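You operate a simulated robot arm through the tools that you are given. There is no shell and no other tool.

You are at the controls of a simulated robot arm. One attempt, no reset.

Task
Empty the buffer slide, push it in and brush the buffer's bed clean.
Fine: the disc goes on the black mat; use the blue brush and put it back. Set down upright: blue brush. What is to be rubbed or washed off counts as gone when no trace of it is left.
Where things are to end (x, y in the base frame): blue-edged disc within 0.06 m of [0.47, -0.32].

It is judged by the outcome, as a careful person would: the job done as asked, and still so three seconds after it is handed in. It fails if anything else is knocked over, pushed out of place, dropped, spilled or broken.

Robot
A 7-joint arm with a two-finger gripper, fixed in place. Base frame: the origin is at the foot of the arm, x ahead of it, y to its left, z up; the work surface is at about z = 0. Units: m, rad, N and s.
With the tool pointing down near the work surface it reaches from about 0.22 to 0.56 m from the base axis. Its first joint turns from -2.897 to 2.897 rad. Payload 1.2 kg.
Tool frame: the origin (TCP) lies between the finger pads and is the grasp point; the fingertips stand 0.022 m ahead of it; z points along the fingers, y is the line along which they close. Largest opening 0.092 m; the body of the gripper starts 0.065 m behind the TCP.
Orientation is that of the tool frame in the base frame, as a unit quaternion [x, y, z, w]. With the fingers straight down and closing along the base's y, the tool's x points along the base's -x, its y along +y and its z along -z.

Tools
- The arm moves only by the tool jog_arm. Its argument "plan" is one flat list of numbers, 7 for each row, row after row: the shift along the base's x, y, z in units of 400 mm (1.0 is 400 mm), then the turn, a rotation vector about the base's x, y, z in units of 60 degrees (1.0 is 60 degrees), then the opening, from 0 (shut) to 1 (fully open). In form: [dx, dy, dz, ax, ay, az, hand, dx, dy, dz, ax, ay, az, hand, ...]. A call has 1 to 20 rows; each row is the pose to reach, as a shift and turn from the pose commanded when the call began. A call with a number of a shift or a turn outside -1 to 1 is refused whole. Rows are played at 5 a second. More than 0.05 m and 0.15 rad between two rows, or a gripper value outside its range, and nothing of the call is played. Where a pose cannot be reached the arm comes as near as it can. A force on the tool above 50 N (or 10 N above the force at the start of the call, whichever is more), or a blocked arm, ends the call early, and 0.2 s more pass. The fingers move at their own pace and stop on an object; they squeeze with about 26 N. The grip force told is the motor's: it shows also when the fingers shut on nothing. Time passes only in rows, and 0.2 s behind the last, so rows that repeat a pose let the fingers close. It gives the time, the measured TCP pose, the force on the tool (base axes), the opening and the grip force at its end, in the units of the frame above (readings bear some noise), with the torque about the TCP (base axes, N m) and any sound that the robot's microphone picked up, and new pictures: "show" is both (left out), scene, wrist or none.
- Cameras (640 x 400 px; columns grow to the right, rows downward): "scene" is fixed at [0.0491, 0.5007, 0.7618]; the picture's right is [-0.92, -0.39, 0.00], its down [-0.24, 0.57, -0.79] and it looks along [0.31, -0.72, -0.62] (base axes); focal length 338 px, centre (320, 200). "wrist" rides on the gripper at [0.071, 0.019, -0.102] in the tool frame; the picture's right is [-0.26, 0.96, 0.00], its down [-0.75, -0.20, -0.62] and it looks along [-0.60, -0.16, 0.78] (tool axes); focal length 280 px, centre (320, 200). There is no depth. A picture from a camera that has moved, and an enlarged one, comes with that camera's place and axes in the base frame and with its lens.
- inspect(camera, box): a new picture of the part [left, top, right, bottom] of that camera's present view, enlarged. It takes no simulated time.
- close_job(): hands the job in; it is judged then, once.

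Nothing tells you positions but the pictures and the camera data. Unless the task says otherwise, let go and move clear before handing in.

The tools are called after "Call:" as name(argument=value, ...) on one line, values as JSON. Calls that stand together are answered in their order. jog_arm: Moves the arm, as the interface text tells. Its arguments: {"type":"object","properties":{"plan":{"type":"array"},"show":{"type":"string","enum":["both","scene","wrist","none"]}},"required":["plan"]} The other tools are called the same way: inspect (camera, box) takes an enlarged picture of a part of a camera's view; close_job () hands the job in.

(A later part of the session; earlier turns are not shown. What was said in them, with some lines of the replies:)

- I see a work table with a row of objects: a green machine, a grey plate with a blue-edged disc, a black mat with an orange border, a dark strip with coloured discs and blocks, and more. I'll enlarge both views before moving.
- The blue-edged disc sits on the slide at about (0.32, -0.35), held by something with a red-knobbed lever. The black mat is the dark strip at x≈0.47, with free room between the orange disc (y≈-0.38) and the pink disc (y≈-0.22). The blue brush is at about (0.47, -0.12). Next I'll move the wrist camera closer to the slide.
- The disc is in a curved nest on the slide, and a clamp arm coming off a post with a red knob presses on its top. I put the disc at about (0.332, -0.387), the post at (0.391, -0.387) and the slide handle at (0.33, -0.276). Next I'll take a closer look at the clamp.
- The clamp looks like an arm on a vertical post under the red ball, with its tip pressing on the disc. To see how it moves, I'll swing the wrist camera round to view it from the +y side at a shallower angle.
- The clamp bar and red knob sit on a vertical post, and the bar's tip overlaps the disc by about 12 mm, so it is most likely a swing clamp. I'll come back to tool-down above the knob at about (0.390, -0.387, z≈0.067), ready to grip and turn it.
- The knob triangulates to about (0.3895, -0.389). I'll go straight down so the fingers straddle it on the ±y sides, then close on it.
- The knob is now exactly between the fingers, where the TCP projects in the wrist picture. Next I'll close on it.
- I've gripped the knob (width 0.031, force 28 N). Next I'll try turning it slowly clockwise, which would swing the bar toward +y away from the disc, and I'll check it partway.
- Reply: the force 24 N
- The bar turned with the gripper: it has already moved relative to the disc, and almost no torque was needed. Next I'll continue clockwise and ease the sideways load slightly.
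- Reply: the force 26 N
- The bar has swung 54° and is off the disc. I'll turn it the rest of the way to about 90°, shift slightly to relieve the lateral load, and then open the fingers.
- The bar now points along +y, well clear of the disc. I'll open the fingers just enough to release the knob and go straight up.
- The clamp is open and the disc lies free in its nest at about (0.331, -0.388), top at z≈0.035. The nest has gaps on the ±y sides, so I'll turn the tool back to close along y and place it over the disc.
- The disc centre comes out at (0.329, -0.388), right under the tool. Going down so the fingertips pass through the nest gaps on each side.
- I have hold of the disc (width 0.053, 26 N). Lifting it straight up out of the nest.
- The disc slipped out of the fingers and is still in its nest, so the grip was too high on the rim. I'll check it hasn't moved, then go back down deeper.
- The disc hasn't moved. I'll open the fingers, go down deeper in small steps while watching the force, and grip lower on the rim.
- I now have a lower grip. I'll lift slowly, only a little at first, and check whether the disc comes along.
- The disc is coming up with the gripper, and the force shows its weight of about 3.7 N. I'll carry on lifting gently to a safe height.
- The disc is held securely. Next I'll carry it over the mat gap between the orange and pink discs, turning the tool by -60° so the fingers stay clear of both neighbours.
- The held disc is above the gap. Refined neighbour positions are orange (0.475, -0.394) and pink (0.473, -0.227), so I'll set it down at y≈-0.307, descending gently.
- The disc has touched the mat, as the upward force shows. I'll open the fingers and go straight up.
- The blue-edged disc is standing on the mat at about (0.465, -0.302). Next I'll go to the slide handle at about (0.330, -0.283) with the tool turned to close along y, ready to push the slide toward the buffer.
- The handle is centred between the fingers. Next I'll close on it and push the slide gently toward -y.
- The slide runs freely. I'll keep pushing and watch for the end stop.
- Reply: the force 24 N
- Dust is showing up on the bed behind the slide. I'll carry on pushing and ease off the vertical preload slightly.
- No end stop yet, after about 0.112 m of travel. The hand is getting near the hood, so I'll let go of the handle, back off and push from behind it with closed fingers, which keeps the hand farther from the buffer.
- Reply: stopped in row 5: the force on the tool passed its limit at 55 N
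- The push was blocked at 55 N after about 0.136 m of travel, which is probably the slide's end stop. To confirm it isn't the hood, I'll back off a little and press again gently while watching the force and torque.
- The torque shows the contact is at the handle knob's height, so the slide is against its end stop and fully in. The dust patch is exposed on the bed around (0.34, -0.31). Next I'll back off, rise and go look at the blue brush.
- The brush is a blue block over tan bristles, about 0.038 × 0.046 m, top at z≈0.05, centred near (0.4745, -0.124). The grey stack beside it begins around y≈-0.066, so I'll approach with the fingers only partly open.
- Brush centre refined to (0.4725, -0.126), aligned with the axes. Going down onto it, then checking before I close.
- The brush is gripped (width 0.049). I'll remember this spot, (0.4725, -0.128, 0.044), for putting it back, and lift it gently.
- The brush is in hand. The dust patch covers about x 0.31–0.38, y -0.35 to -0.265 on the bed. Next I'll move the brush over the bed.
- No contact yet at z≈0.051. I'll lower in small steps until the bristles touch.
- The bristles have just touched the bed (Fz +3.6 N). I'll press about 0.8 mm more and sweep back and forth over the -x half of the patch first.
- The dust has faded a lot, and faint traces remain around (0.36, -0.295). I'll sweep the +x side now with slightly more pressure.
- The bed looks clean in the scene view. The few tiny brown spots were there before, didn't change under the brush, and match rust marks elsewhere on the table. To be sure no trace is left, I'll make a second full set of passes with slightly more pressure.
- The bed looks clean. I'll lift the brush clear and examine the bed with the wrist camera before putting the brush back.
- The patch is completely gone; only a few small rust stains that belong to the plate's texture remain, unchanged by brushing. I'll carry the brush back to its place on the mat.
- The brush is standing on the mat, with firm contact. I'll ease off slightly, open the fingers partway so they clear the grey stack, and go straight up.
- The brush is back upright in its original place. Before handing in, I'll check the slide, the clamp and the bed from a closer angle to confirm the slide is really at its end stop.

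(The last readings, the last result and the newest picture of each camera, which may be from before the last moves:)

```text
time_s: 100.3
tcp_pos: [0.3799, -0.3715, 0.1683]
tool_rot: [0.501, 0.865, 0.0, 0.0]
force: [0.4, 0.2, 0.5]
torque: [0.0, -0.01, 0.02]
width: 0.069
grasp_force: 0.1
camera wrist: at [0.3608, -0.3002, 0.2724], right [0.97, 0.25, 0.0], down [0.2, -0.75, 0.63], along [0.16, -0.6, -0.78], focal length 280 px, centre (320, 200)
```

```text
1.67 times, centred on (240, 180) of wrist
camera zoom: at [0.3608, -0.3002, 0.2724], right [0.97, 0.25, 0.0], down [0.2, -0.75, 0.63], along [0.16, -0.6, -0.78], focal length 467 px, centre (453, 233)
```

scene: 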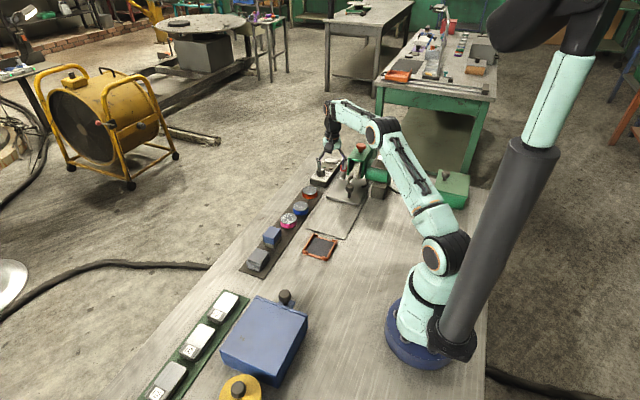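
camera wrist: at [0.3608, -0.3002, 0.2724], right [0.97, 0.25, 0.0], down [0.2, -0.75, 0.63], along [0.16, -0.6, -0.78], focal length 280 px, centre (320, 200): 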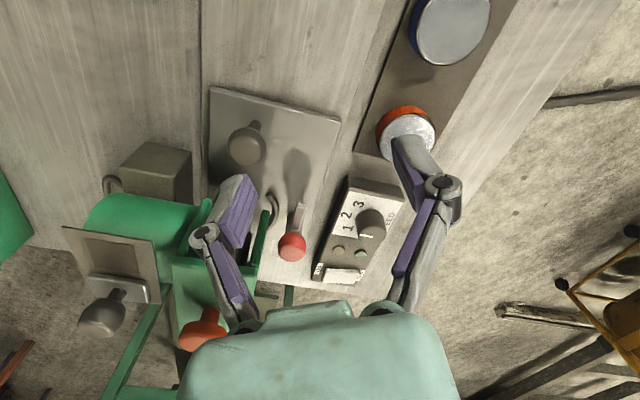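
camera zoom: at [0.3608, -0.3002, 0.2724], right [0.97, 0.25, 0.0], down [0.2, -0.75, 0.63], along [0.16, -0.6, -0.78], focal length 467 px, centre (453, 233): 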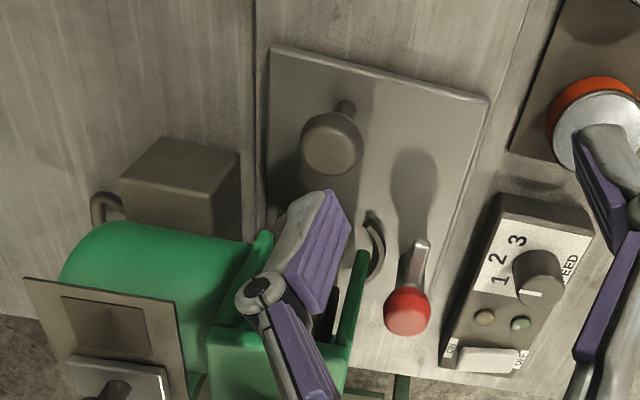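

The slide is fully in: the nest sits right under the wheel, nothing is jammed, and the bed is clean. I'll move the arm up and clear and take one last look.

Call:
jog_arm(plan=[0, 0.05, 0.06, 0, 0, 0.1, 0.75, 0, 0.12, 0.12, 0, 0, 0.2, 0.75, -0.04, 0.18, 0.18, 0, 0, 0.3, 0.75, -0.1, 0.22, 0.24, 0, 0, 0.4, 0.75, -0.16, 0.25, 0.3, 0, 0, 0.5, 0.75, -0.22, 0.27, 0.34, 0, 0, 0.6, 0.75, -0.28, 0.28, 0.36, 0, 0, 0.7, 0.75, -0.28, 0.28, 0.36, 0, 0, 0.8, 0.75, -0.28, 0.28, 0.36, 0, 0, 0.9, 0.75, -0.28, 0.28, 0.36, 0, 0, 0.9, 0.75], show="both")

Call:
inspect(camera="scene", box=[235, 130, 425, 280])

Call:
inspect(camera="wrist", box=[120, 20, 520, 270])

```text
time_s: 102.5
tcp_pos: [0.2688, -0.2594, 0.3149]
tool_rot: [0.052, 0.999, 0.0, 0.0]
force: [-0.7, 0.2, -0.6]
torque: [-0.02, -0.03, 0.02]
width: 0.0691
grasp_force: 0.1
camera wrist: at [0.1996, -0.2323, 0.4164], right [0.36, 0.93, 0.0], down [0.73, -0.28, 0.63], along [0.58, -0.23, -0.78], focal length 280 px, centre (320, 200)
```

scene: 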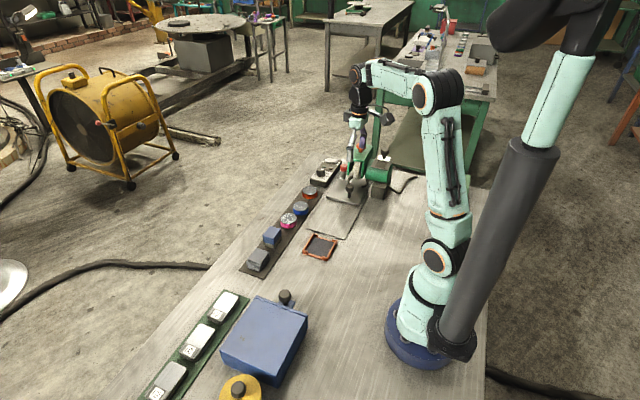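
wrist: 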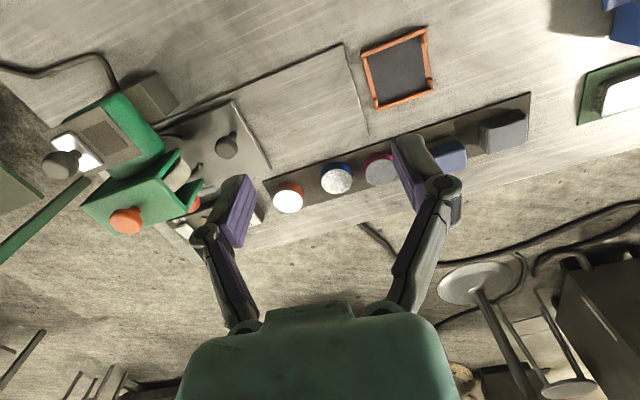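

```text
2.67 times, centred on (330, 205) of scene
camera zoom: at [0.0491, 0.5007, 0.7618], right [-0.92, -0.39, 0.0], down [-0.24, 0.57, -0.79], along [0.31, -0.72, -0.62], focal length 900 px, centre (293, 187)
```

zoom: 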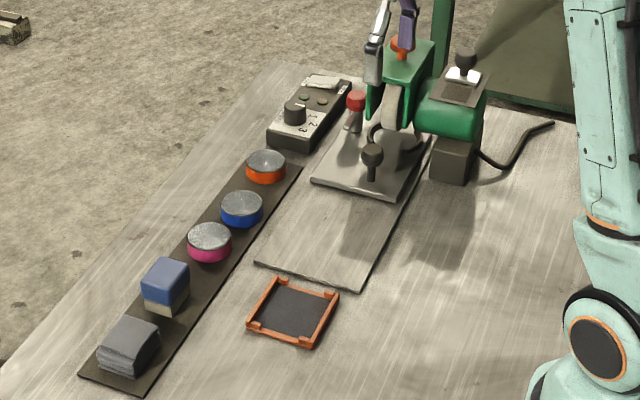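

```text
1.60 times, centred on (320, 145) of wrist
camera zoom: at [0.1996, -0.2323, 0.4164], right [0.36, 0.93, 0.0], down [0.73, -0.28, 0.63], along [0.58, -0.23, -0.78], focal length 449 px, centre (320, 288)
```

zoom: 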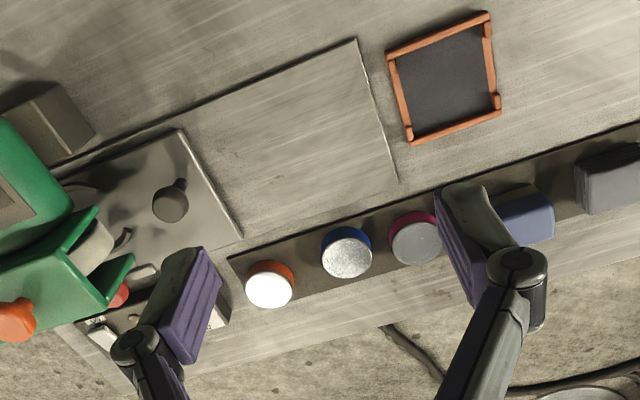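

The blue-edged disc is on the mat at about (0.466, -0.303). The slide is empty and against its end stop, the dust on the bed is gone, the blue brush stands upright in its place, and the arm is clear. I'm handing the job in.

Call:
close_job()

```text
The job is handed in.
```

I finished all the steps and handed the job in; the judging result hasn't come back.

- **Disc:** the blue-edged disc is on the black mat at about (0.466, -0.303), roughly 0.02 m from the target point. I had to swing the red-knobbed clamp open to free it, and I left the clamp open. The first grip slipped, but the disc stayed in its nest and nothing was disturbed.
- **Slide:** it is empty and pushed in about 0.136 m to its end stop, with its holder under the buffer wheel.
- **Bed:** the dust patch is gone after two full sets of passes with the blue brush. A few small brown spots remain. I took them for rust in the plate, because those I swept over did not change.
- **Brush:** it is standing upright on the mat, within a few millimetres of where I picked it up.

As far as the last pictures show, nothing else was moved or knocked over, and the arm is clear of the table.
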